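You operate a simulated robot arm through the tools that you are given. There is no shell and no other tool.

You are at the controls of a simulated two-armed robot. One attempt, no reset.

## Task
Fetch the red filter from the window bench top and set it on the wall table top. Take the black framed lens from the window bench top and leave it on the black coiled lead. Take the pale wooden block on the far bench top and put it away on the corner bench top. Switch the lower fan switch on. Open the corner bench back left door, put the brown box on the window bench top away on the upper shelf of the corner bench back left cabinet and shut the door again. Put the small cork on the blue framed slide. Open the far bench front right door, take the orange tin and put it on the upper shelf of the far bench front right cabinet and shut the door again. Any order will do. Set down upright: red filter, black framed lens, orange tin.

The check looks at the end state, three seconds after you hand in, the way a careful person would. Anything else that was tipped, shoved, dropped, spilled or broken makes it a failure.

## Robot
Two 7-joint arms with two-finger parallel grippers on one trunk, on a base that moves. Base frame: it is fixed to the floor where the robot stands at the start and does not move with it; the origin is under the middle of the robot, x ahead of it, y to its left, z up. Units: m, rad, N and s.
The left shoulder is at the start at [0.05, 0.161, 1.098], the right one opposite. With the tool pointing down near the work surface each hand reaches from about 0.24 to 0.68 m from the robot's upright axis, wherever it stands, measured 20 degrees to its own side. Places, roughly: black coiled lead (8x8x2 cm) [-1.4, -0.6, 0.8]; black framed lens (3x5x6 cm) [-1.9, 0.6, 0.8]; blue framed slide (5x5x2 cm) [1.1, 2.9, 0.8]; brown box [-2, 0.75, 0.75]; corner bench back left door [-1.6, -2.3, 0.4]; corner bench top [-1, -2.8, 0.8]; far bench front right door [3.2, -4.3, 0.4]; lower fan switch [-4.1, 1.1, 1.2]; orange tin [5.75, -4.5, 1.25]; pale wooden block (5x4x3 cm) [3.3, -5.1, 0.8]; red filter (3x5x6 cm) [-1.8, 0.7, 0.8]; small cork (3x3x3 cm) [-2, 6.6, 0.9]; upper shelf of the corner bench back left cabinet [-1.5, -2.2, 0.4]; upper shelf of the far bench front right cabinet [3.1, -4.3, 0.4]; wall table top [-4.4, 4.4, 0.8]. Payload 3.43 kg a hand.
Tool frame (each hand has its own): the origin (TCP) lies between the finger pads and is the grasp point; the fingertips stand 0.03 m ahead of it; z points along the fingers, y is the line along which they close. The gripper opens to 0.094 m. The fingers are 0.028 m wide and 0.01 m thick; the gripper's body (0.05 by 0.096 m) begins 0.055 m behind the TCP.
Orientation is that of the tool frame in the base frame, as [roll, pitch, yaw] about the fixed x, y, z axes, in that order (R = Rz(yaw) Ry(pitch) Rx(roll)). With the fingers straight down and closing along the base's y, the tool's x points along the base's -x, its y along +y and its z along -z.

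## Interface
- The arms move only by the tool arm_command. It takes "left_moves", "right_moves" or both (then of equal length, played together; a hand with none holds still); each is a list of rows, each a list of 7 numbers: the shift along the base's x, y, z in m, then the turn, a rotation vector about the base's x, y, z in rad, then the gripper command, from -1 (fully open) to 1 (shut), values between in proportion. In form: [[tx, ty, tz, rx, ry, rz, hand], ...]. A call has 1 to 20 rows; each row shifts and turns the commanded pose from where the row before left it. Rows are played at 5 a second. More than 0.05 m and 0.15 rad between two rows, or a gripper value outside its range, and nothing of the call is played. A pose out of reach is approached as far as the arm can. The call stops where the force on the tool passes 40 N (or 10 N more than at its start, if that is more) or the arm is blocked; 0.2 s more then pass. Each finger travels about 0.045 m/s and halts on what it meets, pressing with about 30 N; the grip force reading is that of the motor and also rises with nothing between the fingers. The clock runs only during rows and for 0.2 s after the last one: add rows that do not move to give the fingers time. The reply holds the time, the measured pose of the TCP, the force on the tool along the base axes, the opening and the grip force, in the units named above and with some noise, with the torque about the TCP (base axes, N m) and any sound that the robot's microphone picked up.
- Cameras (640 x 400 px; columns grow to the right, rows downward): "scene" is now at [0.1297, -0.0064, 1.2374]; the picture's right is [-0.06, -1.00, 0.00], its down [-0.42, 0.03, -0.91] and it looks along [0.90, -0.06, -0.42] (base axes); focal length 218 px, centre (320, 200). "left" rides on the left gripper at [0.076, -0.014, -0.102] in its tool frame; the picture's right is [0.18, 0.98, 0.00], its down [-0.75, 0.14, -0.64] and it looks along [-0.63, 0.12, 0.77] (tool axes); focal length 243 px, centre (320, 200). "right" rides on the right gripper at [0.076, 0.014, -0.103] in its tool frame; the picture's right is [-0.18, 0.98, 0.00], its down [-0.75, -0.14, -0.64] and it looks along [-0.63, -0.12, 0.77] (tool axes); focal length 243 px, centre (320, 200).
- snapshot(camera): a new picture of that camera. It takes no simulated time.
- lift_body(by): slides the trunk up (or, below 0, down) by that many m; the arms and the scene camera ride with it, the base frame stays. It gives what a move gives, with no picture.
- drive_base(legs): drives the robot by 1 to 6 legs, each [ahead, left, turn to the left] in m, m and rad, along the robot's own axes; the way and the turn of a leg run together, so that a leg with both is an arc; at most 1.5 m and 3.142 rad a leg. The arms and the cameras ride along, it lands a little off, and it stops where it bumps. It gives what a move gives.
- head_to(pan, tilt): turns the head with the scene camera to pan (to the left, within 1.396 rad either way) and tilt (down, from -0.506 to 1.204), counted from straight ahead of the robot. It gives what a move gives.
- probe_pixels(camera, pixels): for up to 12 pixels [column, row] of the newest picture of that camera ("zoom" is the newest enlarged one), the place [x, y, z] in the base frame of the surface seen there, good to about 0.002 m. It takes no simulated time.
- zoom(camera, box): a new picture of the part [left, top, right, bottom] of that camera's present view, enlarged. It takes no simulated time.
- hand_in(): hands the job in; it is judged then, once.

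Unless the task says otherwise, let go and move clear before handing in.

The tools are called by a JSON object that holds its "op" and its "data". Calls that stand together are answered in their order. arm_command: Moves the arms, as the interface text tells. Its arguments: {"type":"object","properties":{"left_moves":{"type":"array","items":{"type":"array","items":{"type":"number"}}},"right_moves":{"type":"array","items":{"type":"array","items":{"type":"number"}}}},"required":[]} The other tools are called the same way: lift_body (by) moves the trunk up or down; drive_base (legs) drives the base; head_to (pan, tilt) turns the head that bears the scene camera; snapshot (camera) takes a picture; probe_pixels (camera, pixels) gives the place of the surface under pixels of a picture; zoom (camera, box) takes an enlarged picture of a part of a camera's view; hand_in () hands the job in.

At the start:

```text
t: 0.0
left_position: [0.2612, 0.1128, 1.1342]
left_tcp_rot: [-3.141, -0.001, -3.141]
left_contact_force: [0.2, 0.5, -0.5]
left_ft_torque: [-0.04, -0.02, -0.01]
left_finger_gap: 0.094
left_grasp_force: 0.0
right_position: [0.3071, -0.1599, 1.1192]
right_tcp_rot: [3.14, 0.001, -3.141]
right_contact_force: [0.0, -1.1, -0.3]
right_ft_torque: [-0.01, 0.0, 0.03]
right_finger_gap: 0.094
right_grasp_force: 0.1
trunk travel left (down, up): [-0.125, 0.142]
robot x, y, heading: [-0.0026, 0.0027, -0.001]
head pan, tilt (commanded): [-0.063, 0.436]
```

scene: 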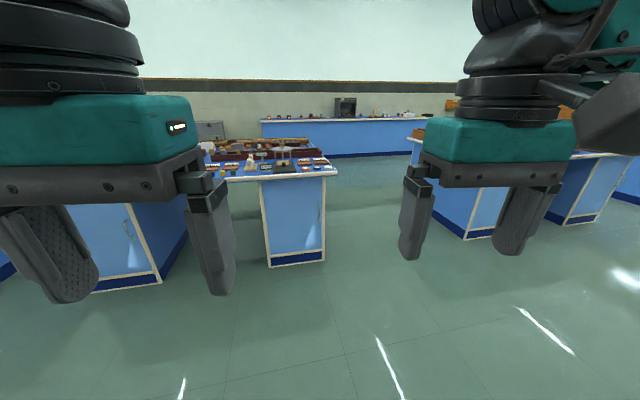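
right: 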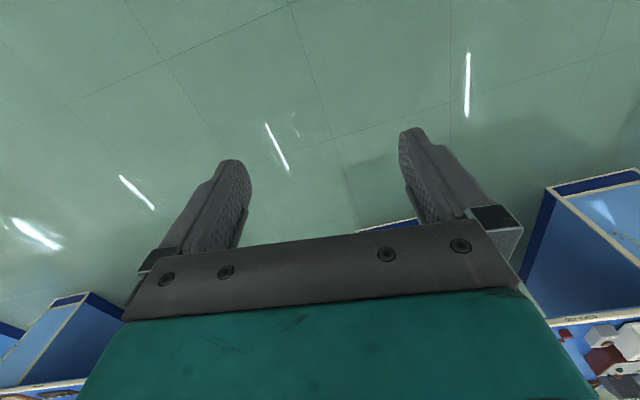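
left: 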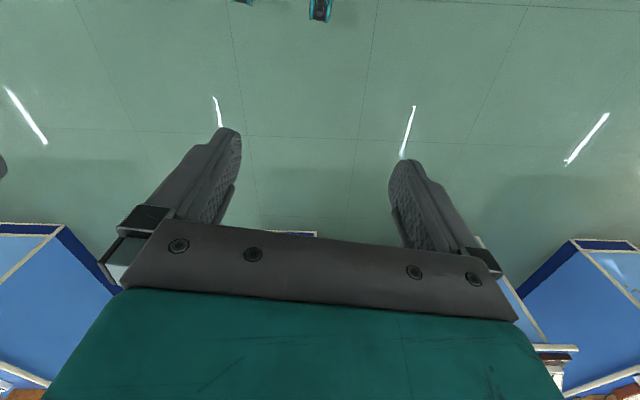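

The start pictures show a lab with several blue benches ahead of the robot. I'll look around with the head first to learn the layout.

{"op": "head_to", "data": {"pan": 1.39, "tilt": 0.2}}

{"op": "snapshot", "data": {"camera": "scene"}}

{"op": "head_to", "data": {"pan": -1.39, "tilt": 0.2}}

{"op": "snapshot", "data": {"camera": "scene"}}

{"op": "head_to", "data": {"pan": 0, "tilt": 0.2}}

{"op": "snapshot", "data": {"camera": "scene"}}

```text
t: 1.6
left_position: [0.2606, 0.1124, 1.1338]
left_tcp_rot: [-3.141, 0.001, 3.141]
left_contact_force: [0.8, -0.3, -0.4]
left_ft_torque: [-0.03, -0.03, -0.03]
left_finger_gap: 0.0941
left_grasp_force: 0.2
right_position: [0.3079, -0.1596, 1.1179]
right_tcp_rot: [-3.141, 0.001, 3.141]
right_contact_force: [-0.4, -0.2, 0.2]
right_ft_torque: [0.02, -0.02, 0.0]
right_finger_gap: 0.0941
right_grasp_force: 0.1
trunk travel left (down, up): [-0.125, 0.142]
robot x, y, heading: [0.0015, 0.0018, -0.001]
head pan, tilt (commanded): [1.389, 0.201]
```

```text
taken
```

scene: 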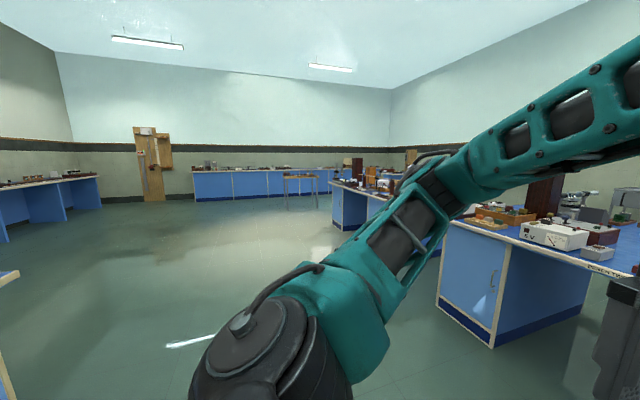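

```text
t: 4.0
left_position: [0.2604, 0.1116, 1.1346]
left_tcp_rot: [3.142, 0.0, -3.141]
left_contact_force: [0.2, 0.7, 0.0]
left_ft_torque: [0.0, -0.03, -0.01]
left_finger_gap: 0.0937
left_grasp_force: 0.0
right_position: [0.3077, -0.1601, 1.1172]
right_tcp_rot: [3.141, 0.001, 3.141]
right_contact_force: [-0.1, -0.5, -0.4]
right_ft_torque: [0.06, 0.01, 0.01]
right_finger_gap: 0.0939
right_grasp_force: 0.1
trunk travel left (down, up): [-0.125, 0.142]
robot x, y, heading: [0.0012, -0.0005, -0.004]
head pan, tilt (commanded): [-1.389, 0.201]
```

```text
taken
```

scene: 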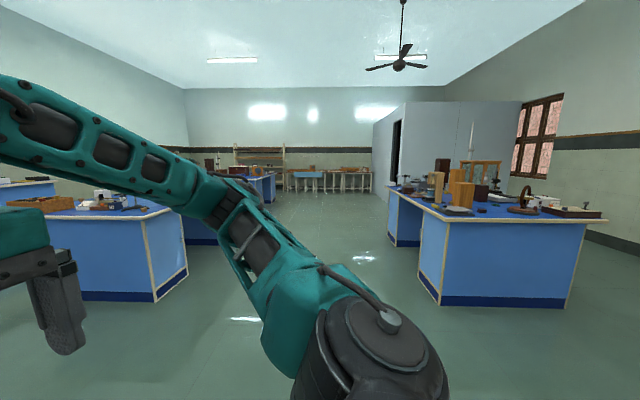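

```text
t: 5.5
left_position: [0.2599, 0.1119, 1.1336]
left_tcp_rot: [-3.141, -0.001, 3.142]
left_contact_force: [-0.3, -0.4, 0.1]
left_ft_torque: [0.01, 0.0, -0.03]
left_finger_gap: 0.0939
left_grasp_force: 0.1
right_position: [0.3078, -0.1603, 1.1175]
right_tcp_rot: [-3.141, 0.0, 3.141]
right_contact_force: [0.5, 0.3, 0.0]
right_ft_torque: [0.01, 0.0, -0.01]
right_finger_gap: 0.094
right_grasp_force: 0.0
trunk travel left (down, up): [-0.125, 0.142]
robot x, y, heading: [-0.0002, -0.0032, 0.004]
head pan, tilt (commanded): [0.0, 0.201]
```

```text
taken
```

scene: 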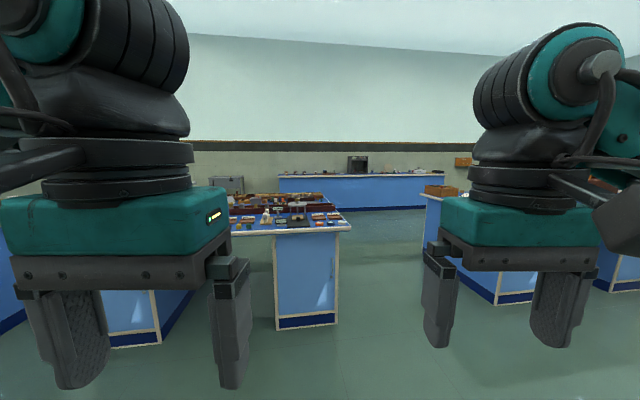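

The room has several islands; the window bench is behind me. I'll turn to face −x and look.

{"op": "drive_base", "data": {"legs": [[0, 0, 3.14]]}}

{"op": "snapshot", "data": {"camera": "scene"}}

{"op": "head_to", "data": {"pan": 1.0, "tilt": 0.3}}

{"op": "snapshot", "data": {"camera": "scene"}}

{"op": "head_to", "data": {"pan": -1.0, "tilt": 0.3}}

{"op": "snapshot", "data": {"camera": "scene"}}

```text
t: 13.3
left_position: [-0.2597, -0.1149, 1.1339]
left_tcp_rot: [3.141, 0.0, 0.011]
left_contact_force: [0.3, 0.1, 0.0]
left_ft_torque: [-0.01, 0.01, -0.01]
left_finger_gap: 0.094
left_grasp_force: 0.0
right_position: [-0.309, 0.1563, 1.1177]
right_tcp_rot: [3.141, 0.001, 0.013]
right_contact_force: [-0.3, -0.1, -0.2]
right_ft_torque: [-0.01, 0.02, -0.01]
right_finger_gap: 0.0943
right_grasp_force: 0.1
trunk travel left (down, up): [-0.125, 0.142]
robot x, y, heading: [-0.0021, -0.0032, -3.132]
head pan, tilt (commanded): [0.0, 0.201]
```

```text
taken
```

scene: 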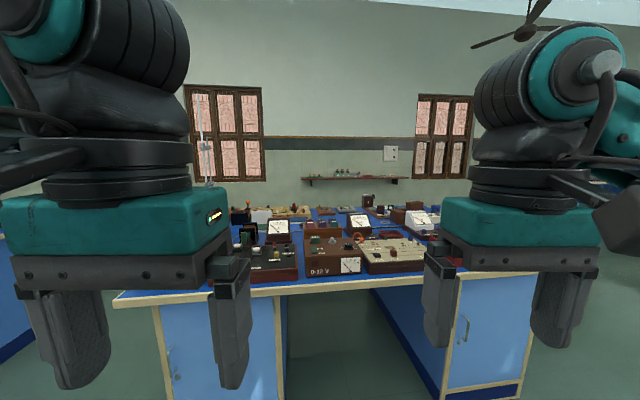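

```text
t: 14.6
left_position: [-0.2587, -0.1149, 1.1328]
left_tcp_rot: [3.14, 0.002, 0.013]
left_contact_force: [0.4, -0.8, -0.1]
left_ft_torque: [-0.03, 0.03, 0.01]
left_finger_gap: 0.0942
left_grasp_force: 0.1
right_position: [-0.3109, 0.1554, 1.1168]
right_tcp_rot: [3.141, 0.0, 0.012]
right_contact_force: [0.8, 0.5, -0.6]
right_ft_torque: [-0.01, 0.01, 0.01]
right_finger_gap: 0.0941
right_grasp_force: 0.0
trunk travel left (down, up): [-0.125, 0.142]
robot x, y, heading: [0.0026, -0.0016, -3.128]
head pan, tilt (commanded): [1.0, 0.3]
```

```text
taken
```

scene: 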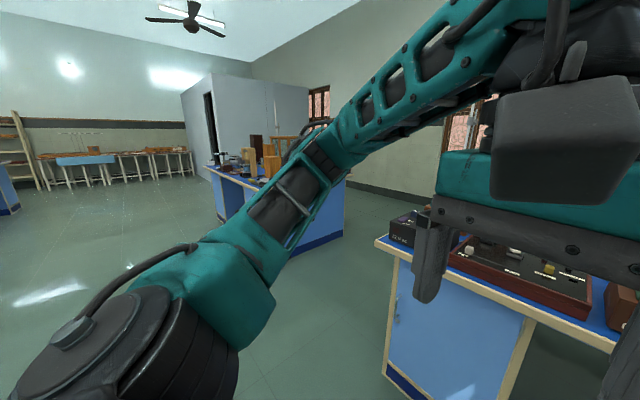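

```text
t: 16.5
left_position: [-0.2595, -0.1156, 1.1343]
left_tcp_rot: [-3.141, 0.001, 0.013]
left_contact_force: [-0.4, -0.5, 0.2]
left_ft_torque: [-0.01, -0.02, -0.02]
left_finger_gap: 0.094
left_grasp_force: 0.0
right_position: [-0.3097, 0.1555, 1.1173]
right_tcp_rot: [3.141, 0.001, 0.013]
right_contact_force: [-1.2, 0.2, 0.8]
right_ft_torque: [-0.03, -0.02, -0.02]
right_finger_gap: 0.0941
right_grasp_force: 0.1
trunk travel left (down, up): [-0.125, 0.142]
robot x, y, heading: [-0.0024, 0.0027, -3.129]
head pan, tilt (commanded): [-1.0, 0.3]
```

```text
taken
```

scene: 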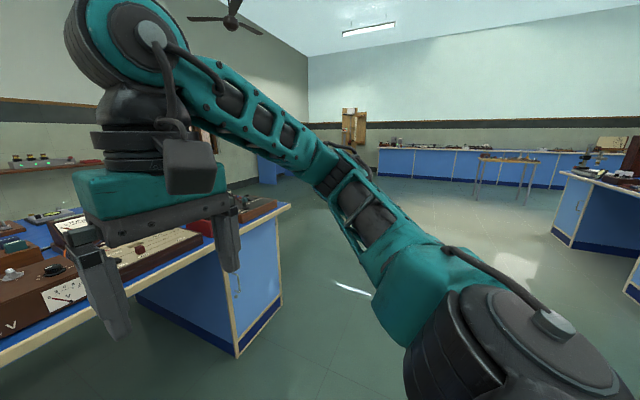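

The window bench stands directly ahead. I'll face it straight again and probe its edges and items.

{"op": "head_to", "data": {"pan": 0, "tilt": 0.35}}

{"op": "snapshot", "data": {"camera": "scene"}}

{"op": "zoom", "data": {"camera": "scene", "box": [210, 120, 460, 276]}}

{"op": "probe_pixels", "data": {"camera": "scene", "pixels": [[120, 260], [160, 330], [530, 235], [530, 330], [345, 245], [300, 155], [390, 150], [460, 330]]}}

```text
t: 17.8
left_position: [-0.2597, -0.1154, 1.1332]
left_tcp_rot: [3.141, 0.0, 0.013]
left_contact_force: [0.0, 0.0, 0.5]
left_ft_torque: [0.0, 0.01, 0.02]
left_finger_gap: 0.0941
left_grasp_force: 0.0
right_position: [-0.3104, 0.1566, 1.1182]
right_tcp_rot: [3.141, 0.0, 0.011]
right_contact_force: [1.0, -0.7, -0.3]
right_ft_torque: [0.0, -0.01, 0.03]
right_finger_gap: 0.0939
right_grasp_force: 0.0
trunk travel left (down, up): [-0.125, 0.142]
robot x, y, heading: [0.0052, 0.0011, -3.134]
head pan, tilt (commanded): [0.0, 0.351]
```

```text
taken
```

scene: 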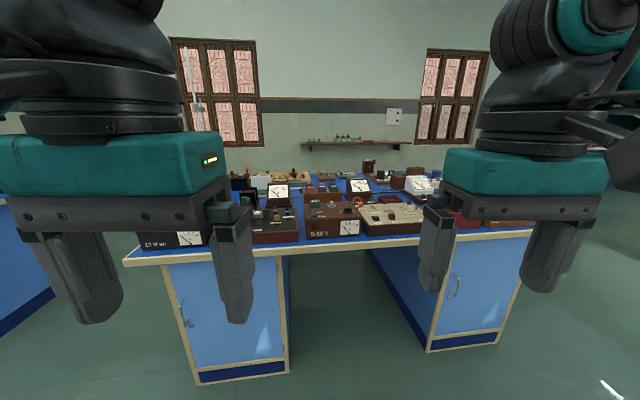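

```text
2.56 times, centred on (335, 198) of scene
```

zoom: 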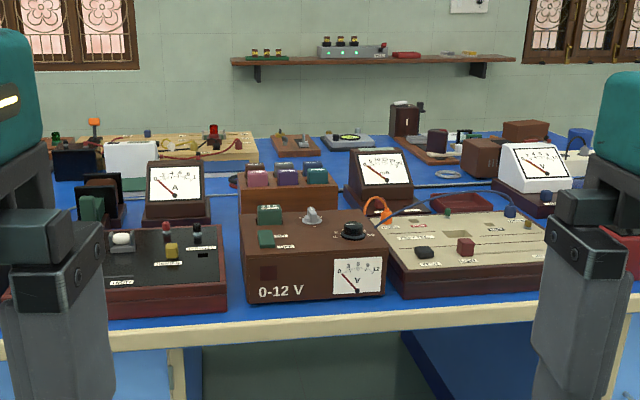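

```text
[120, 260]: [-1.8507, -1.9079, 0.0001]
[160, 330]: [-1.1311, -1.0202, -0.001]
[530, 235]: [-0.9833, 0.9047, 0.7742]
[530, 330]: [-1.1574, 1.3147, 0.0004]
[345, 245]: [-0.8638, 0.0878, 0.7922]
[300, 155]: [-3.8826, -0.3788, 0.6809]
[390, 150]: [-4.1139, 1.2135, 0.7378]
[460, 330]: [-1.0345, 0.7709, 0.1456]
```

The bench front edge is near x=-0.86 and its +y end near y=0.95. I'll drive around to its +y end, facing -y, to get at the filter, lens and box.

{"op": "drive_base", "data": {"legs": [[0, -1.45, 0], [0, -0.35, 0], [1.0, 0, 0], [0.85, 0, 0], [0, 0, 1.571]]}}

{"op": "head_to", "data": {"pan": 0, "tilt": 0.5}}

{"op": "snapshot", "data": {"camera": "scene"}}

```text
t: 46.6
left_position: [-1.7491, 1.5288, 1.1338]
left_tcp_rot: [-3.141, 0.0, 1.574]
left_contact_force: [-0.3, 0.5, 0.2]
left_ft_torque: [-0.05, 0.02, 0.04]
left_finger_gap: 0.0943
left_grasp_force: 0.1
right_position: [-2.0228, 1.4833, 1.1174]
right_tcp_rot: [-3.141, 0.0, 1.575]
right_contact_force: [0.5, 0.3, -0.2]
right_ft_torque: [0.0, 0.02, -0.02]
right_finger_gap: 0.0939
right_grasp_force: 0.0
trunk travel left (down, up): [-0.125, 0.142]
robot x, y, heading: [-1.8596, 1.7886, -1.569]
head pan, tilt (commanded): [0.0, 0.351]
```

```text
t: 47.3
left_position: [-1.7492, 1.5292, 1.1341]
left_tcp_rot: [-3.141, -0.001, 1.574]
left_contact_force: [-0.3, -0.6, 1.0]
left_ft_torque: [0.0, 0.01, 0.01]
left_finger_gap: 0.0941
left_grasp_force: 0.0
right_position: [-2.0224, 1.4819, 1.1185]
right_tcp_rot: [3.141, -0.001, 1.574]
right_contact_force: [0.1, -0.3, 0.6]
right_ft_torque: [0.03, -0.01, 0.02]
right_finger_gap: 0.094
right_grasp_force: 0.1
trunk travel left (down, up): [-0.125, 0.142]
robot x, y, heading: [-1.8632, 1.7905, -1.569]
head pan, tilt (commanded): [0.0, 0.499]
```

```text
taken
```

scene: 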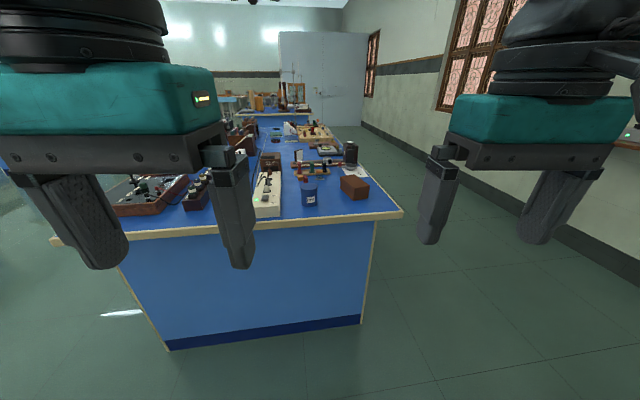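

{"op": "zoom", "data": {"camera": "scene", "box": [220, 100, 420, 225]}}

{"op": "probe_pixels", "data": {"camera": "scene", "pixels": [[400, 211], [60, 240], [352, 183], [310, 168], [310, 190], [350, 150], [340, 200], [362, 320], [170, 345]]}}

```text
3.20 times, centred on (320, 162) of scene
```

zoom: 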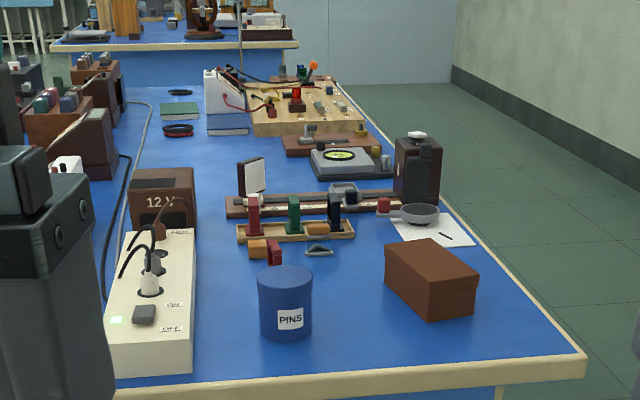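

```text
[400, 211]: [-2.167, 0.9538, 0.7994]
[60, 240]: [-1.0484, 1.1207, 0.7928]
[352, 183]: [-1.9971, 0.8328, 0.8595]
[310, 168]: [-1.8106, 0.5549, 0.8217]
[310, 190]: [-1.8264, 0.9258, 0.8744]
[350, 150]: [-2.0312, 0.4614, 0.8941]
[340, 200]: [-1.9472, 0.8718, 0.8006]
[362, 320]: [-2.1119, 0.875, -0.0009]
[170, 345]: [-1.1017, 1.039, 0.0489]
```

I see the bench top at z≈0.80 with a rack of coloured pieces (zoom 253,215 red; 334,210 black), a brown box and a blue tin. I'll look down to judge how far my base sticks out before moving closer.

{"op": "head_to", "data": {"pan": 0, "tilt": 1.2}}

{"op": "snapshot", "data": {"camera": "scene"}}

```text
t: 48.4
left_position: [-1.7505, 1.529, 1.1343]
left_tcp_rot: [3.141, 0.0, 1.572]
left_contact_force: [0.0, 0.0, 0.2]
left_ft_torque: [0.01, 0.0, 0.02]
left_finger_gap: 0.0942
left_grasp_force: 0.0
right_position: [-2.0221, 1.4816, 1.1173]
right_tcp_rot: [3.141, -0.001, 1.575]
right_contact_force: [-0.6, 1.3, -0.1]
right_ft_torque: [0.0, 0.0, -0.01]
right_finger_gap: 0.094
right_grasp_force: 0.2
trunk travel left (down, up): [-0.125, 0.142]
robot x, y, heading: [-1.8681, 1.7884, -1.564]
head pan, tilt (commanded): [0.0, 1.201]
```

```text
taken
```

scene: 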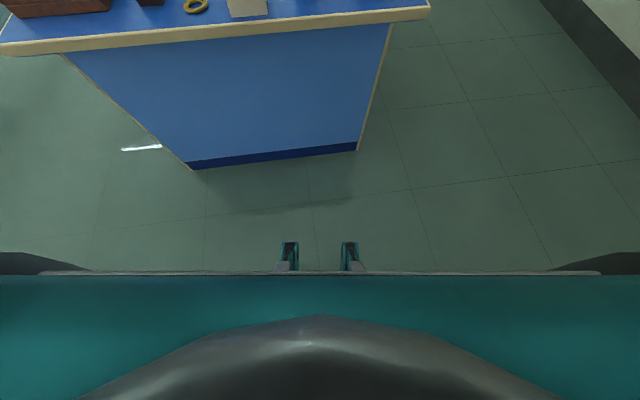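

{"op": "probe_pixels", "data": {"camera": "scene", "pixels": [[290, 246], [290, 255], [348, 246], [320, 276], [30, 255], [610, 255], [320, 260], [190, 170], [358, 148]]}}

```text
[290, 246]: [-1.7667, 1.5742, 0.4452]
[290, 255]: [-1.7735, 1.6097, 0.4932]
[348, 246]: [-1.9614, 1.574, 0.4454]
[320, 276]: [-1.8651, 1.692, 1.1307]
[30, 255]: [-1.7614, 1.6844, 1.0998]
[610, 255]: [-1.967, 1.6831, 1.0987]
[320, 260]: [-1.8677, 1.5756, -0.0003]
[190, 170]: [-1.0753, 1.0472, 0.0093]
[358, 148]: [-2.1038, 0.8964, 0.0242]
```

My base's front reaches 0.215 m ahead of the axis and the bench is turned about 0.148 rad. I'll turn to square up with its end and drive closer.

{"op": "drive_base", "data": {"legs": [[0, 0, 0.148], [0.42, 0, 0]]}}

{"op": "snapshot", "data": {"camera": "scene"}}

```text
t: 51.6
left_position: [-1.6507, 1.1362, 1.1326]
left_tcp_rot: [3.141, -0.001, 1.721]
left_contact_force: [0.0, 0.0, 0.5]
left_ft_torque: [0.03, 0.03, 0.0]
left_finger_gap: 0.0938
left_grasp_force: 0.1
right_position: [-1.914, 1.0485, 1.1174]
right_tcp_rot: [3.141, 0.0, 1.719]
right_contact_force: [0.2, 0.3, 0.7]
right_ft_torque: [0.01, 0.02, 0.0]
right_finger_gap: 0.0941
right_grasp_force: 0.2
trunk travel left (down, up): [-0.125, 0.142]
robot x, y, heading: [-1.8007, 1.378, -1.425]
head pan, tilt (commanded): [0.0, 1.201]
```

```text
taken
```

scene: 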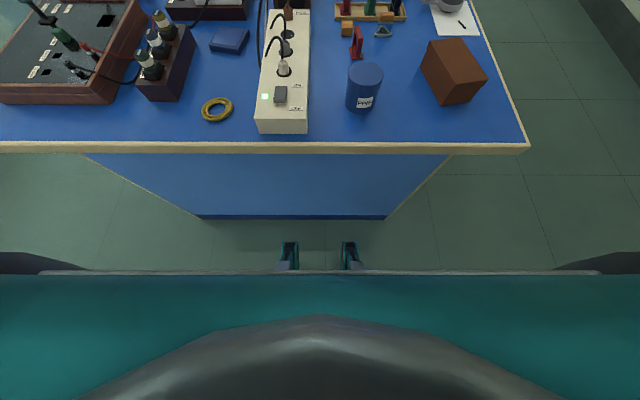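

{"op": "drive_base", "data": {"legs": [[0.08, -0.12, 0]]}}

{"op": "head_to", "data": {"pan": 0, "tilt": 0.85}}

{"op": "snapshot", "data": {"camera": "scene"}}

{"op": "zoom", "data": {"camera": "scene", "box": [200, 20, 460, 182]}}

```text
t: 53.3
left_position: [-1.757, 1.039, 1.1334]
left_tcp_rot: [-3.141, 0.0, 1.72]
left_contact_force: [-0.5, -0.2, -0.2]
left_ft_torque: [0.01, -0.02, -0.01]
left_finger_gap: 0.0942
left_grasp_force: 0.0
right_position: [-2.0185, 0.9522, 1.118]
right_tcp_rot: [-3.141, 0.0, 1.72]
right_contact_force: [-0.3, 0.1, 0.3]
right_ft_torque: [0.0, -0.03, 0.04]
right_finger_gap: 0.0942
right_grasp_force: 0.0
trunk travel left (down, up): [-0.125, 0.142]
robot x, y, heading: [-1.907, 1.2822, -1.422]
head pan, tilt (commanded): [0.0, 1.201]
```

```text
t: 54.1
left_position: [-1.7561, 1.0394, 1.1334]
left_tcp_rot: [-3.141, -0.001, 1.72]
left_contact_force: [0.5, -0.5, -0.6]
left_ft_torque: [0.02, -0.03, -0.01]
left_finger_gap: 0.0937
left_grasp_force: 0.1
right_position: [-2.0195, 0.952, 1.1172]
right_tcp_rot: [3.142, 0.0, 1.722]
right_contact_force: [0.7, -0.3, 0.8]
right_ft_torque: [-0.02, -0.01, 0.04]
right_finger_gap: 0.094
right_grasp_force: 0.0
trunk travel left (down, up): [-0.125, 0.142]
robot x, y, heading: [-1.9095, 1.2817, -1.419]
head pan, tilt (commanded): [0.0, 0.85]
```

```text
taken
```

scene: 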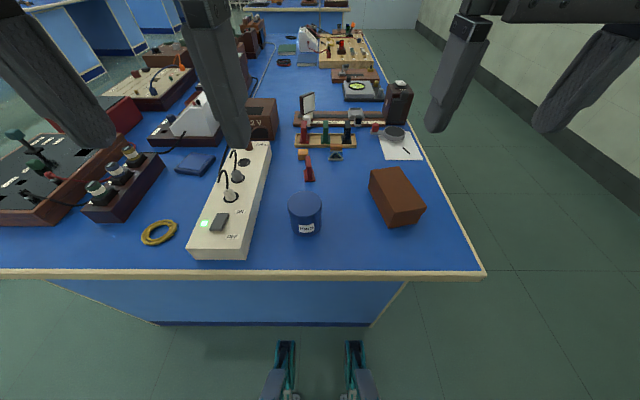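

```text
2.46 times, centred on (330, 101) of scene
```

zoom: 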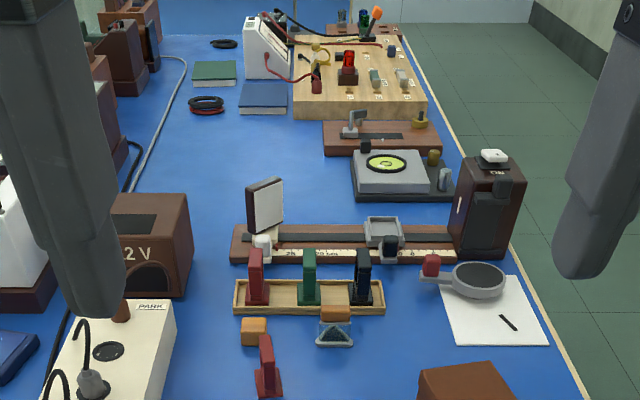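

{"op": "zoom", "data": {"camera": "scene", "box": [285, 110, 365, 190]}}

{"op": "probe_pixels", "data": {"camera": "zoom", "pixels": [[320, 20], [120, 60], [310, 60], [490, 70], [190, 300], [210, 240], [110, 275], [410, 290], [80, 150]]}}

```text
5.00 times, centred on (325, 150) of scene
```

zoom: 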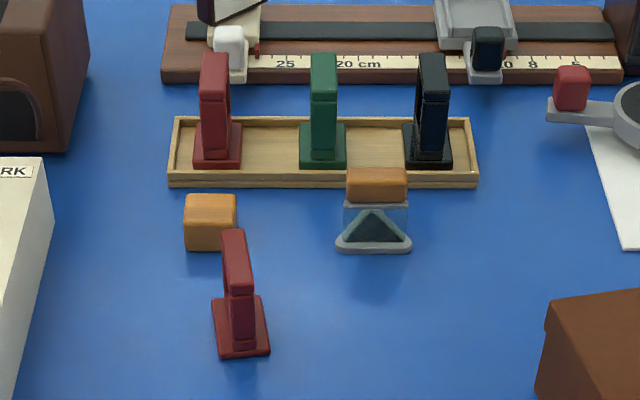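

```text
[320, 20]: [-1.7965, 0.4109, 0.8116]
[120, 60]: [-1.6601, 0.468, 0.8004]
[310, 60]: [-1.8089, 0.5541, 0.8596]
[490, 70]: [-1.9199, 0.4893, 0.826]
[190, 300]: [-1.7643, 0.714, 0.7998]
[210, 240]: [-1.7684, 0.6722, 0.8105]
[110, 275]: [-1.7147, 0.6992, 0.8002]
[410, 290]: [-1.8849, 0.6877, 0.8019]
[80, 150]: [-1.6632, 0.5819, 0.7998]
```

{"op": "probe_pixels", "data": {"camera": "zoom", "pixels": [[213, 58], [432, 60], [323, 58], [233, 234], [215, 315], [265, 315], [240, 350], [240, 300], [455, 160], [410, 160], [430, 162], [475, 180]]}}

{"op": "zoom", "data": {"camera": "scene", "box": [280, 160, 450, 266]}}

```text
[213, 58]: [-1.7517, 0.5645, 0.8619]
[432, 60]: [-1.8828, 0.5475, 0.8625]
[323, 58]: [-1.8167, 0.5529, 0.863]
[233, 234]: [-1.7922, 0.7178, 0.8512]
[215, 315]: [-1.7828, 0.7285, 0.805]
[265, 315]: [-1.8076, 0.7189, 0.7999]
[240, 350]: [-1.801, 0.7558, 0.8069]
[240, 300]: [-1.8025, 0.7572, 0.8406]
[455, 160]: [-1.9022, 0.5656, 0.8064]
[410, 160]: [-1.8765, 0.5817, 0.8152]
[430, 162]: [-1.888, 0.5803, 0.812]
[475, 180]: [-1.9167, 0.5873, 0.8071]
```

```text
3.76 times, centred on (365, 213) of scene
```

zoom: 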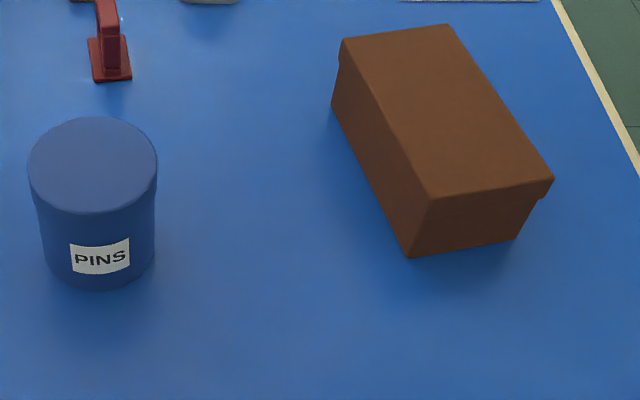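

{"op": "probe_pixels", "data": {"camera": "zoom", "pixels": [[350, 42], [446, 28], [545, 180], [432, 192], [448, 110], [410, 250], [512, 238], [334, 105], [400, 20], [180, 100]]}}

{"op": "snapshot", "data": {"camera": "right"}}

{"op": "snapshot", "data": {"camera": "left"}}

```text
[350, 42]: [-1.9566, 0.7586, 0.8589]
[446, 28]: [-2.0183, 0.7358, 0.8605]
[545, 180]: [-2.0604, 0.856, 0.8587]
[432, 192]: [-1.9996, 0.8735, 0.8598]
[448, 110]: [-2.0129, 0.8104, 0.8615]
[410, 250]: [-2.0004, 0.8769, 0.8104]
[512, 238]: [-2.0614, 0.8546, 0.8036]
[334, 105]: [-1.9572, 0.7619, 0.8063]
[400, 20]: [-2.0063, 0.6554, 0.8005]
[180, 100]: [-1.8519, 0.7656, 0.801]
```

```text
taken
```

right: 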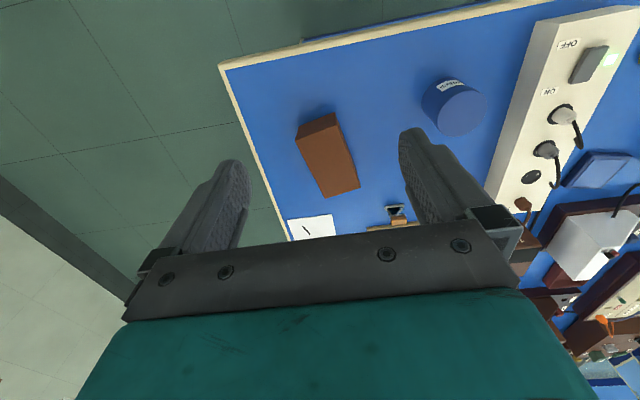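

```text
taken
```

left: 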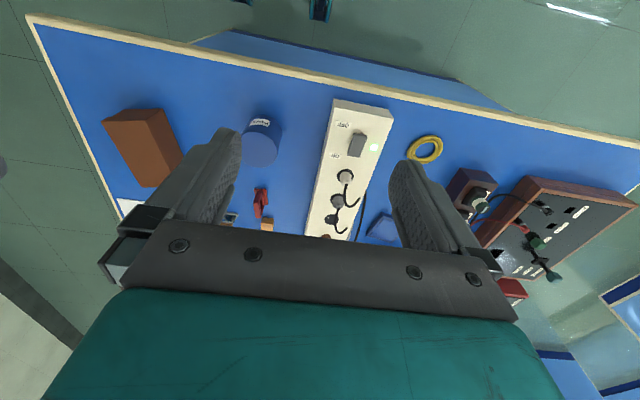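

Red filter (outside the rack) is near (-1.797,0.735); the black framed lens sits in the rack near (-1.885,0.555); the box is about 6.6×12.7×6 cm at (-2.009,0.806). I'll nudge closer and take a sharper look at the lens.

{"op": "drive_base", "data": {"legs": [[0.06, 0.0, 0]]}}

{"op": "zoom", "data": {"camera": "scene", "box": [290, 110, 370, 160]}}

```text
t: 55.1
left_position: [-1.753, 1.0116, 1.1345]
left_tcp_rot: [3.141, -0.002, 1.721]
left_contact_force: [-1.1, -0.1, 0.8]
left_ft_torque: [-0.02, -0.04, 0.01]
left_finger_gap: 0.0939
left_grasp_force: 0.0
right_position: [-2.0148, 0.9237, 1.1199]
right_tcp_rot: [-3.142, -0.001, 1.72]
right_contact_force: [0.4, 0.7, -0.6]
right_ft_torque: [-0.04, -0.03, 0.0]
right_finger_gap: 0.0941
right_grasp_force: 0.0
trunk travel left (down, up): [-0.125, 0.142]
robot x, y, heading: [-1.904, 1.25, -1.422]
head pan, tilt (commanded): [0.0, 0.85]
stopped in leg 1: the robot was blocked; the commanded pose is now the measured one
```

```text
8.00 times, centred on (330, 135) of scene
```

zoom: 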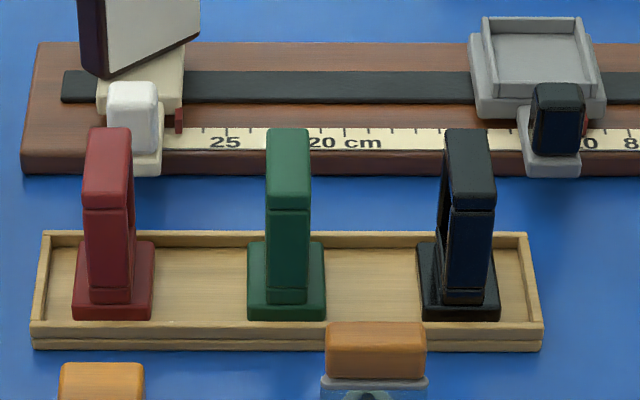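

The base got blocked 3 cm on, so that's as near as it gets. I'll probe the lens precisely.

{"op": "probe_pixels", "data": {"camera": "zoom", "pixels": [[468, 138], [470, 195], [470, 222], [470, 270], [428, 308], [494, 308], [460, 300], [425, 255], [452, 165], [488, 165], [290, 165], [455, 235]]}}

```text
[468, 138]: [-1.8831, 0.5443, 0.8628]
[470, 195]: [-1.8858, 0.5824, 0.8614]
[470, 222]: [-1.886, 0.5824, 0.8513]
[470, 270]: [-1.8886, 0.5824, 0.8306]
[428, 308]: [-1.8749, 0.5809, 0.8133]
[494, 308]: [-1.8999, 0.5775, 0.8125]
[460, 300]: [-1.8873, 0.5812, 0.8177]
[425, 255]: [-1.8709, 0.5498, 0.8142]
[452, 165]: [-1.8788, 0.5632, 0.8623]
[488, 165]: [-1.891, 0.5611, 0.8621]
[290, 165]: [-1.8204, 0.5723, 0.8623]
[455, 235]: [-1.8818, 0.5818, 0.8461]
```

The lens frame is about 1.6 cm thick, centre near (-1.885,0.557), top z=0.862. I'll bring the right hand above it with a 0.4 rad forward tilt for reach and the fingers part open.

{"op": "arm_command", "data": {"right_moves": [[0.013, -0.0367, -0.017, -0.0396, -0.006, -0.004, -0.17], [0.013, -0.0367, -0.017, -0.0396, -0.006, -0.004, -0.17], [0.013, -0.0367, -0.017, -0.0396, -0.006, -0.004, -0.17], [0.013, -0.0367, -0.017, -0.0396, -0.006, -0.004, -0.17], [0.013, -0.0367, -0.017, -0.0396, -0.006, -0.004, -0.17], [0.013, -0.0367, -0.017, -0.0396, -0.006, -0.004, -0.17], [0.013, -0.0367, -0.017, -0.0396, -0.006, -0.004, -0.17], [0.013, -0.0367, -0.017, -0.0396, -0.006, -0.004, -0.17], [0.013, -0.0367, -0.017, -0.0396, -0.006, -0.004, -0.17], [0.013, -0.0367, -0.017, -0.0396, -0.006, -0.004, -0.17], [0, 0, 0, 0, 0, 0, -0.17], [0, 0, 0, 0, 0, 0, -0.17]]}}

{"op": "snapshot", "data": {"camera": "scene"}}

{"op": "snapshot", "data": {"camera": "right"}}

```text
t: 57.7
left_position: [-1.7531, 1.0102, 1.1334]
left_tcp_rot: [3.141, -0.002, 1.725]
left_contact_force: [0.3, -0.1, -0.5]
left_ft_torque: [0.02, 0.0, -0.01]
left_finger_gap: 0.0939
left_grasp_force: 0.0
right_position: [-1.8842, 0.5574, 0.946]
right_tcp_rot: [3.135, 0.398, 1.679]
right_contact_force: [0.2, 0.3, -0.6]
right_ft_torque: [0.03, -0.01, 0.0]
right_finger_gap: 0.055
right_grasp_force: 0.1
trunk travel left (down, up): [-0.125, 0.142]
robot x, y, heading: [-1.9028, 1.2515, -1.421]
head pan, tilt (commanded): [0.0, 0.85]
```

```text
taken
```

scene: 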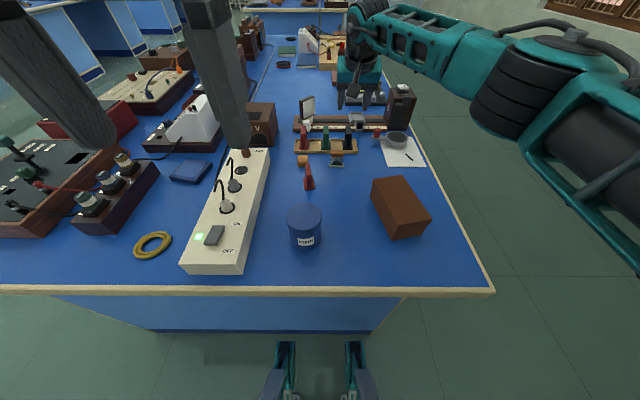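

```text
taken
```

right: 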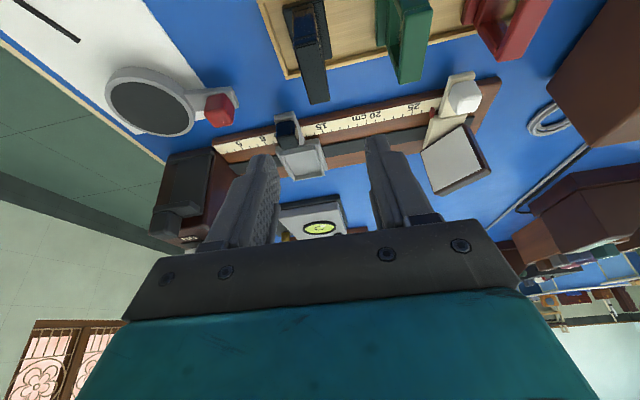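

The right hand hovers correctly above the lens. I'll descend straight and check before closing.

{"op": "arm_command", "data": {"right_moves": [[0, 0, -0.025, 0, 0, 0, -0.17], [0, 0, -0.025, 0, 0, 0, -0.17], [0, 0, -0.025, 0, 0, 0, -0.17], [0, 0, -0.019, 0, 0, 0, -0.17], [0, 0, 0, 0, 0, 0, -0.17]]}}

{"op": "zoom", "data": {"camera": "scene", "box": [290, 90, 410, 165]}}

{"op": "snapshot", "data": {"camera": "right"}}

```text
t: 58.9
left_position: [-1.7517, 1.0087, 1.1328]
left_tcp_rot: [-3.14, -0.003, 1.724]
left_contact_force: [-0.8, -0.8, -0.2]
left_ft_torque: [-0.02, 0.01, 0.03]
left_finger_gap: 0.0939
left_grasp_force: 0.1
right_position: [-1.8853, 0.5556, 0.8534]
right_tcp_rot: [3.132, 0.397, 1.678]
right_contact_force: [-0.2, -0.5, 0.2]
right_ft_torque: [0.01, 0.01, 0.01]
right_finger_gap: 0.0551
right_grasp_force: 0.2
trunk travel left (down, up): [-0.125, 0.142]
robot x, y, heading: [-1.9049, 1.2511, -1.421]
head pan, tilt (commanded): [0.0, 0.85]
```

```text
5.33 times, centred on (350, 128) of scene
```

zoom: 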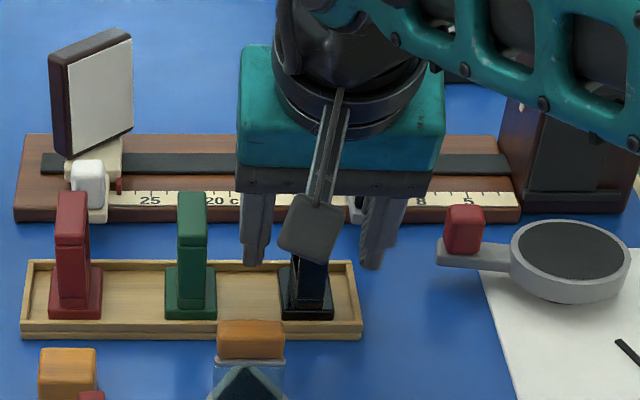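

```text
taken
```

right: 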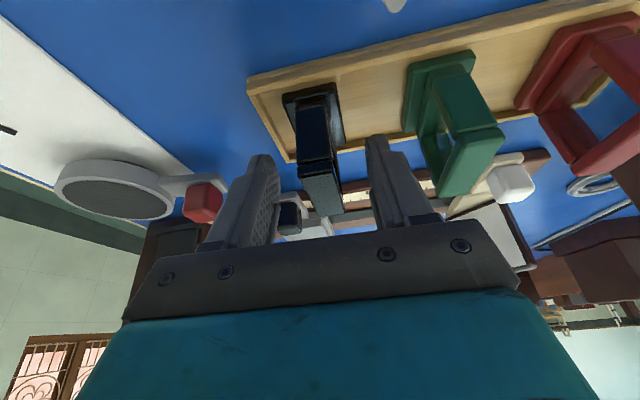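

The lens sits between the fingers (right view, 325,190). Close.

{"op": "arm_command", "data": {"right_moves": [[0, 0, 0, 0, 0, 0, 0.3], [0, 0, 0, 0, 0, 0, 0.6], [0, 0, 0, 0, 0, 0, 1], [0, 0, 0, 0, 0, 0, 1], [0, 0, 0, 0, 0, 0, 1], [0, 0, 0, 0, 0, 0, 1]]}}

{"op": "snapshot", "data": {"camera": "right"}}

```text
t: 60.3
left_position: [-1.7529, 1.0098, 1.1334]
left_tcp_rot: [-3.139, -0.001, 1.723]
left_contact_force: [-0.8, -0.1, 1.2]
left_ft_torque: [0.0, 0.02, -0.01]
left_finger_gap: 0.0939
left_grasp_force: 0.0
right_position: [-1.8852, 0.5552, 0.8528]
right_tcp_rot: [3.133, 0.398, 1.677]
right_contact_force: [-0.5, 0.0, -0.9]
right_ft_torque: [0.04, 0.01, 0.0]
right_finger_gap: 0.0195
right_grasp_force: 29.5
trunk travel left (down, up): [-0.125, 0.142]
robot x, y, heading: [-1.9, 1.2534, -1.418]
head pan, tilt (commanded): [0.0, 0.85]
```

```text
taken
```

right: 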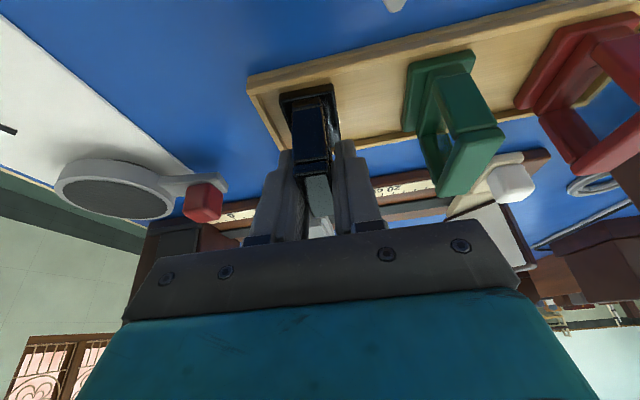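

The gap reads 0.0195 with 29.5 N: gripped. Lifting straight up.

{"op": "arm_command", "data": {"right_moves": [[0, 0, 0.02, 0, 0, 0, 1], [0, 0, 0.03, 0, 0, 0, 1], [0, 0, 0.04, 0, 0, 0, 1], [0, 0, 0.04, 0, 0, 0, 1], [0, 0, 0.04, 0, 0, 0, 1], [0, 0, 0.04, 0, 0, 0, 1]]}}

{"op": "snapshot", "data": {"camera": "right"}}

{"op": "snapshot", "data": {"camera": "scene"}}

```text
t: 61.7
left_position: [-1.7522, 1.0094, 1.1334]
left_tcp_rot: [-3.138, 0.0, 1.723]
left_contact_force: [-0.1, -0.6, 0.0]
left_ft_torque: [-0.04, 0.02, 0.02]
left_finger_gap: 0.0938
left_grasp_force: 0.1
right_position: [-1.8838, 0.5569, 1.0632]
right_tcp_rot: [3.132, 0.398, 1.679]
right_contact_force: [-0.3, -0.4, -1.0]
right_ft_torque: [0.04, 0.01, -0.01]
right_finger_gap: 0.0197
right_grasp_force: 30.2
trunk travel left (down, up): [-0.125, 0.142]
robot x, y, heading: [-1.9007, 1.2512, -1.421]
head pan, tilt (commanded): [0.0, 0.85]
```

```text
taken
```

right: 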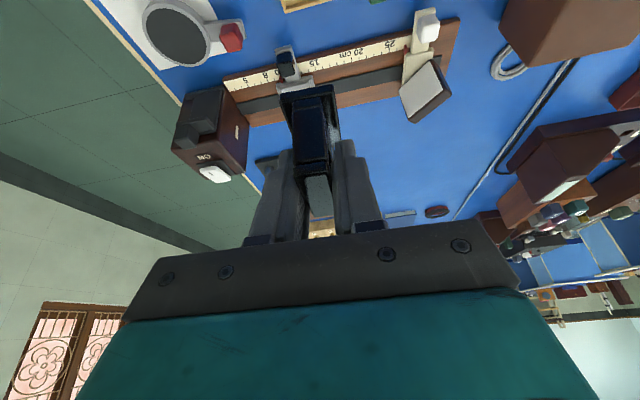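

```text
taken
```

scene: 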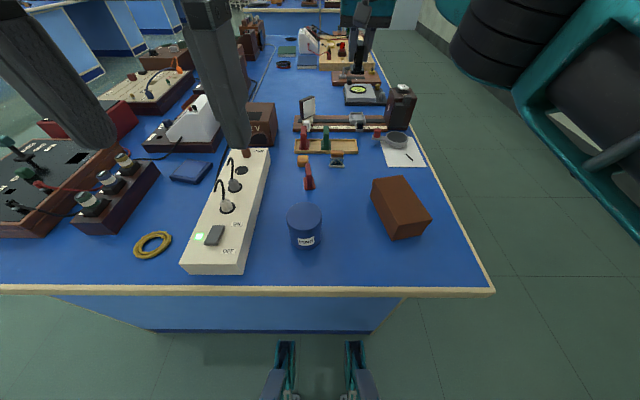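

The lens is lifted cleanly. I'll tuck the right arm back to my right side, then shift the base right so the left hand can take the brown box.

{"op": "arm_command", "data": {"right_moves": [[-0.031, 0.0257, 0.005, 0, 0, 0, 1], [-0.031, 0.0257, 0.005, 0, 0, 0, 1], [-0.031, 0.0257, 0.005, 0, 0, 0, 1], [-0.031, 0.0257, 0.005, 0, 0, 0, 1], [-0.031, 0.0257, 0.005, 0, 0, 0, 1], [-0.031, 0.0257, 0.005, 0, 0, 0, 1], [-0.031, 0.0257, 0.005, 0, 0, 0, 1], [-0.031, 0.0257, 0.005, 0, 0, 0, 1]]}}

{"op": "drive_base", "data": {"legs": [[-0.03, 0, 0], [0, -0.27, 0]]}}

{"op": "snapshot", "data": {"camera": "scene"}}

```text
t: 63.5
left_position: [-1.7541, 1.011, 1.1335]
left_tcp_rot: [-3.141, -0.001, 1.723]
left_contact_force: [-0.3, 1.1, 1.3]
left_ft_torque: [0.03, 0.01, 0.03]
left_finger_gap: 0.0941
left_grasp_force: 0.0
right_position: [-2.1329, 0.7621, 1.1048]
right_tcp_rot: [3.133, 0.398, 1.679]
right_contact_force: [-0.3, 0.2, -0.2]
right_ft_torque: [0.01, 0.01, 0.03]
right_finger_gap: 0.0195
right_grasp_force: 29.6
trunk travel left (down, up): [-0.125, 0.142]
robot x, y, heading: [-1.9016, 1.2499, -1.423]
head pan, tilt (commanded): [0.0, 0.85]
```

```text
t: 66.9
left_position: [-2.027, 0.9984, 1.1339]
left_tcp_rot: [3.142, -0.003, 1.723]
left_contact_force: [-0.8, 0.0, -0.4]
left_ft_torque: [0.0, 0.01, -0.04]
left_finger_gap: 0.0941
left_grasp_force: 0.1
right_position: [-2.4059, 0.7501, 1.1033]
right_tcp_rot: [3.132, 0.398, 1.678]
right_contact_force: [0.4, -0.8, -0.4]
right_ft_torque: [-0.01, 0.0, -0.02]
right_finger_gap: 0.0198
right_grasp_force: 30.3
trunk travel left (down, up): [-0.125, 0.142]
robot x, y, heading: [-2.1774, 1.2422, -1.417]
head pan, tilt (commanded): [0.0, 0.85]
```

```text
taken
```

scene: 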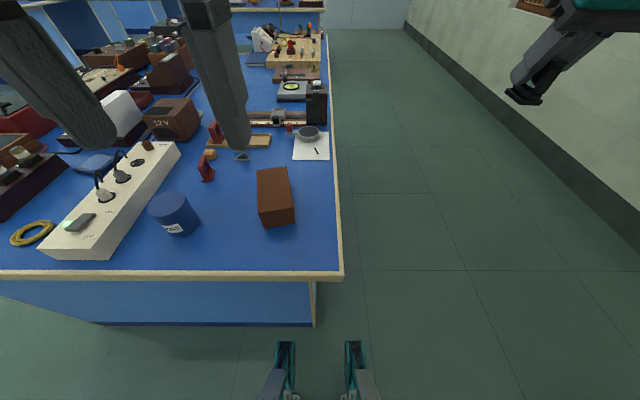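

{"op": "zoom", "data": {"camera": "scene", "box": [230, 150, 320, 240]}}

{"op": "probe_pixels", "data": {"camera": "scene", "pixels": [[259, 172], [285, 169], [293, 206], [264, 212], [272, 225], [293, 221], [275, 190]]}}

```text
4.44 times, centred on (275, 195) of scene
```

zoom: 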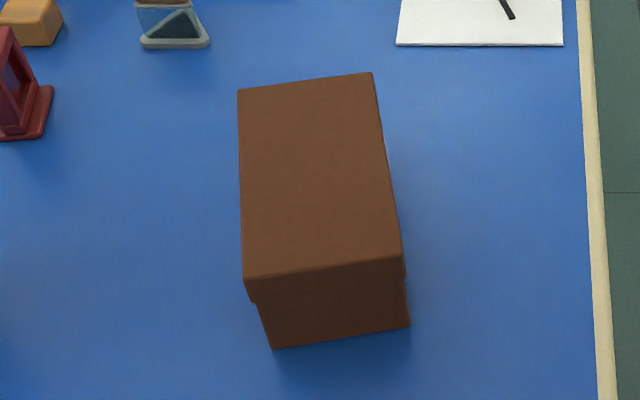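

```text
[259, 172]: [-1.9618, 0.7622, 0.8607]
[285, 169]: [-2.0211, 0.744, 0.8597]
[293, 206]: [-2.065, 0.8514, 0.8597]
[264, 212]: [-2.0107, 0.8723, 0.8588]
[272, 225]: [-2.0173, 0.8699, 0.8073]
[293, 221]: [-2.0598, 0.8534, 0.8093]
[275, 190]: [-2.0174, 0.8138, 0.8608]
```

{"op": "probe_pixels", "data": {"camera": "zoom", "pixels": [[242, 94], [368, 77], [398, 252], [250, 272], [320, 180], [275, 340], [404, 320], [262, 300], [243, 200], [385, 170]]}}

```text
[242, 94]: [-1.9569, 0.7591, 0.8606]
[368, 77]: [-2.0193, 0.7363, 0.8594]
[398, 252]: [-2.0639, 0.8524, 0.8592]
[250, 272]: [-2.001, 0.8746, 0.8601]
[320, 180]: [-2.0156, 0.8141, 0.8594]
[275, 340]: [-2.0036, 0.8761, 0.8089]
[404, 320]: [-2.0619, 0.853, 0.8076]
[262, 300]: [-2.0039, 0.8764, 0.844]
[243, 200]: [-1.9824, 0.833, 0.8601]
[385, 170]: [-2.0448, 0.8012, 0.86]
```

The box centre is (-2.010,0.806), width axis at 0.35 rad. I'll back off 10 cm for comfortable geometry, then bring the left hand to a 45° approach.

{"op": "drive_base", "data": {"legs": [[-0.1, 0, 0]]}}

```text
t: 68.1
left_position: [-2.0413, 1.097, 1.1334]
left_tcp_rot: [-3.141, -0.002, 1.722]
left_contact_force: [0.5, 0.1, 0.3]
left_ft_torque: [0.0, 0.0, -0.01]
left_finger_gap: 0.094
left_grasp_force: 0.0
right_position: [-2.4231, 0.8507, 1.1038]
right_tcp_rot: [3.133, 0.399, 1.677]
right_contact_force: [-0.2, 0.5, -0.2]
right_ft_torque: [0.0, 0.02, 0.03]
right_finger_gap: 0.0196
right_grasp_force: 30.7
trunk travel left (down, up): [-0.125, 0.142]
robot x, y, heading: [-2.1893, 1.3396, -1.426]
head pan, tilt (commanded): [0.0, 0.85]
```

{"op": "arm_command", "data": {"left_moves": [[0.0003, -0.0264, -0.0276, 0, 0, 0.099, -1], [0.0003, -0.0264, -0.0276, 0, 0, 0.099, -1], [0.0003, -0.0264, -0.0276, -0.123, -0.0449, 0, -1], [0.0003, -0.0264, -0.0276, -0.123, -0.0449, 0, -1], [0.0003, -0.0264, -0.0276, -0.123, -0.0449, 0, -1], [0.0002, -0.0264, -0.0276, -0.123, -0.0449, 0, -1], [0.0002, -0.0264, -0.0276, -0.123, -0.0449, 0, -1], [0.0002, -0.0264, -0.0276, -0.123, -0.0449, 0, -1], [0, 0, 0, 0, 0, 0, -1], [0, 0, 0, 0, 0, 0, -1]]}}

{"op": "snapshot", "data": {"camera": "left"}}

{"op": "snapshot", "data": {"camera": "scene"}}

```text
t: 70.3
left_position: [-2.0385, 0.8868, 0.913]
left_tcp_rot: [3.141, 0.784, 1.92]
left_contact_force: [0.5, -0.2, -0.9]
left_ft_torque: [0.01, 0.02, -0.01]
left_finger_gap: 0.094
left_grasp_force: 0.0
right_position: [-2.4216, 0.8504, 1.1033]
right_tcp_rot: [3.133, 0.398, 1.676]
right_contact_force: [-0.6, -0.2, -0.2]
right_ft_torque: [0.03, 0.04, 0.02]
right_finger_gap: 0.0197
right_grasp_force: 29.9
trunk travel left (down, up): [-0.125, 0.142]
robot x, y, heading: [-2.1922, 1.3401, -1.419]
head pan, tilt (commanded): [0.0, 0.85]
```

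```text
taken
```

left: 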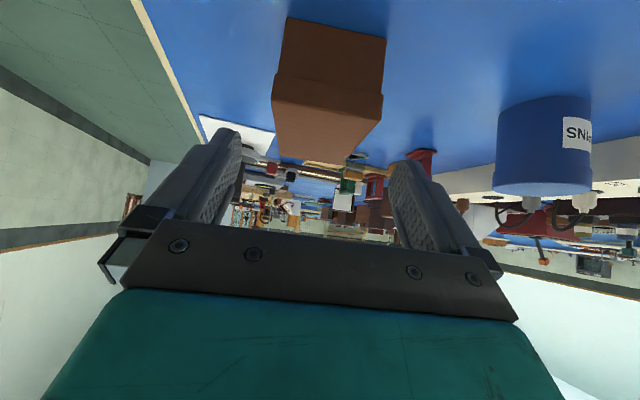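

```text
taken
```

scene: 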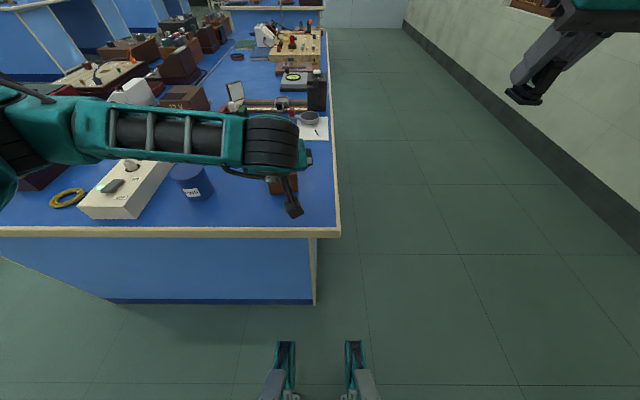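

The box lies centred between the fingers in the left view (column ~328). Advancing along the tool axis.

{"op": "arm_command", "data": {"left_moves": [[0.0061, -0.0166, -0.0177, 0, 0, 0, -1], [0.0061, -0.0166, -0.0177, 0, 0, 0, -1], [0.0061, -0.0166, -0.0177, 0, 0, 0, -1], [0.0061, -0.0166, -0.0177, 0, 0, 0, -1], [0, 0, 0, 0, 0, 0, -1]]}}

{"op": "snapshot", "data": {"camera": "left"}}

```text
t: 71.5
left_position: [-2.0142, 0.8204, 0.8421]
left_tcp_rot: [-3.141, 0.785, 1.921]
left_contact_force: [-0.2, -0.8, -0.4]
left_ft_torque: [0.02, -0.02, 0.04]
left_finger_gap: 0.0941
left_grasp_force: 0.0
right_position: [-2.4211, 0.8504, 1.1029]
right_tcp_rot: [3.134, 0.397, 1.677]
right_contact_force: [-0.4, 0.6, -1.1]
right_ft_torque: [0.01, 0.03, 0.0]
right_finger_gap: 0.0199
right_grasp_force: 30.3
trunk travel left (down, up): [-0.125, 0.142]
robot x, y, heading: [-2.1894, 1.3398, -1.426]
head pan, tilt (commanded): [0.0, 0.85]
```

```text
taken
```

left: 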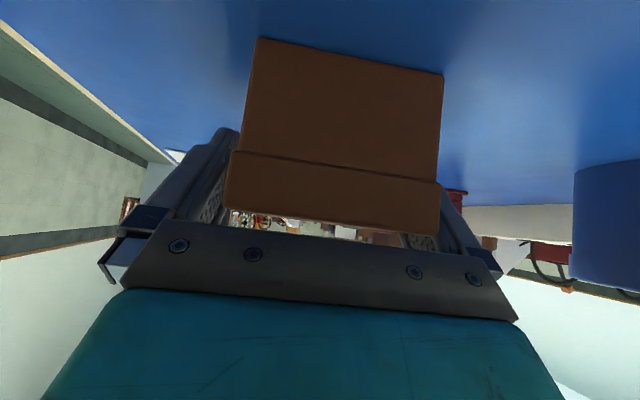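

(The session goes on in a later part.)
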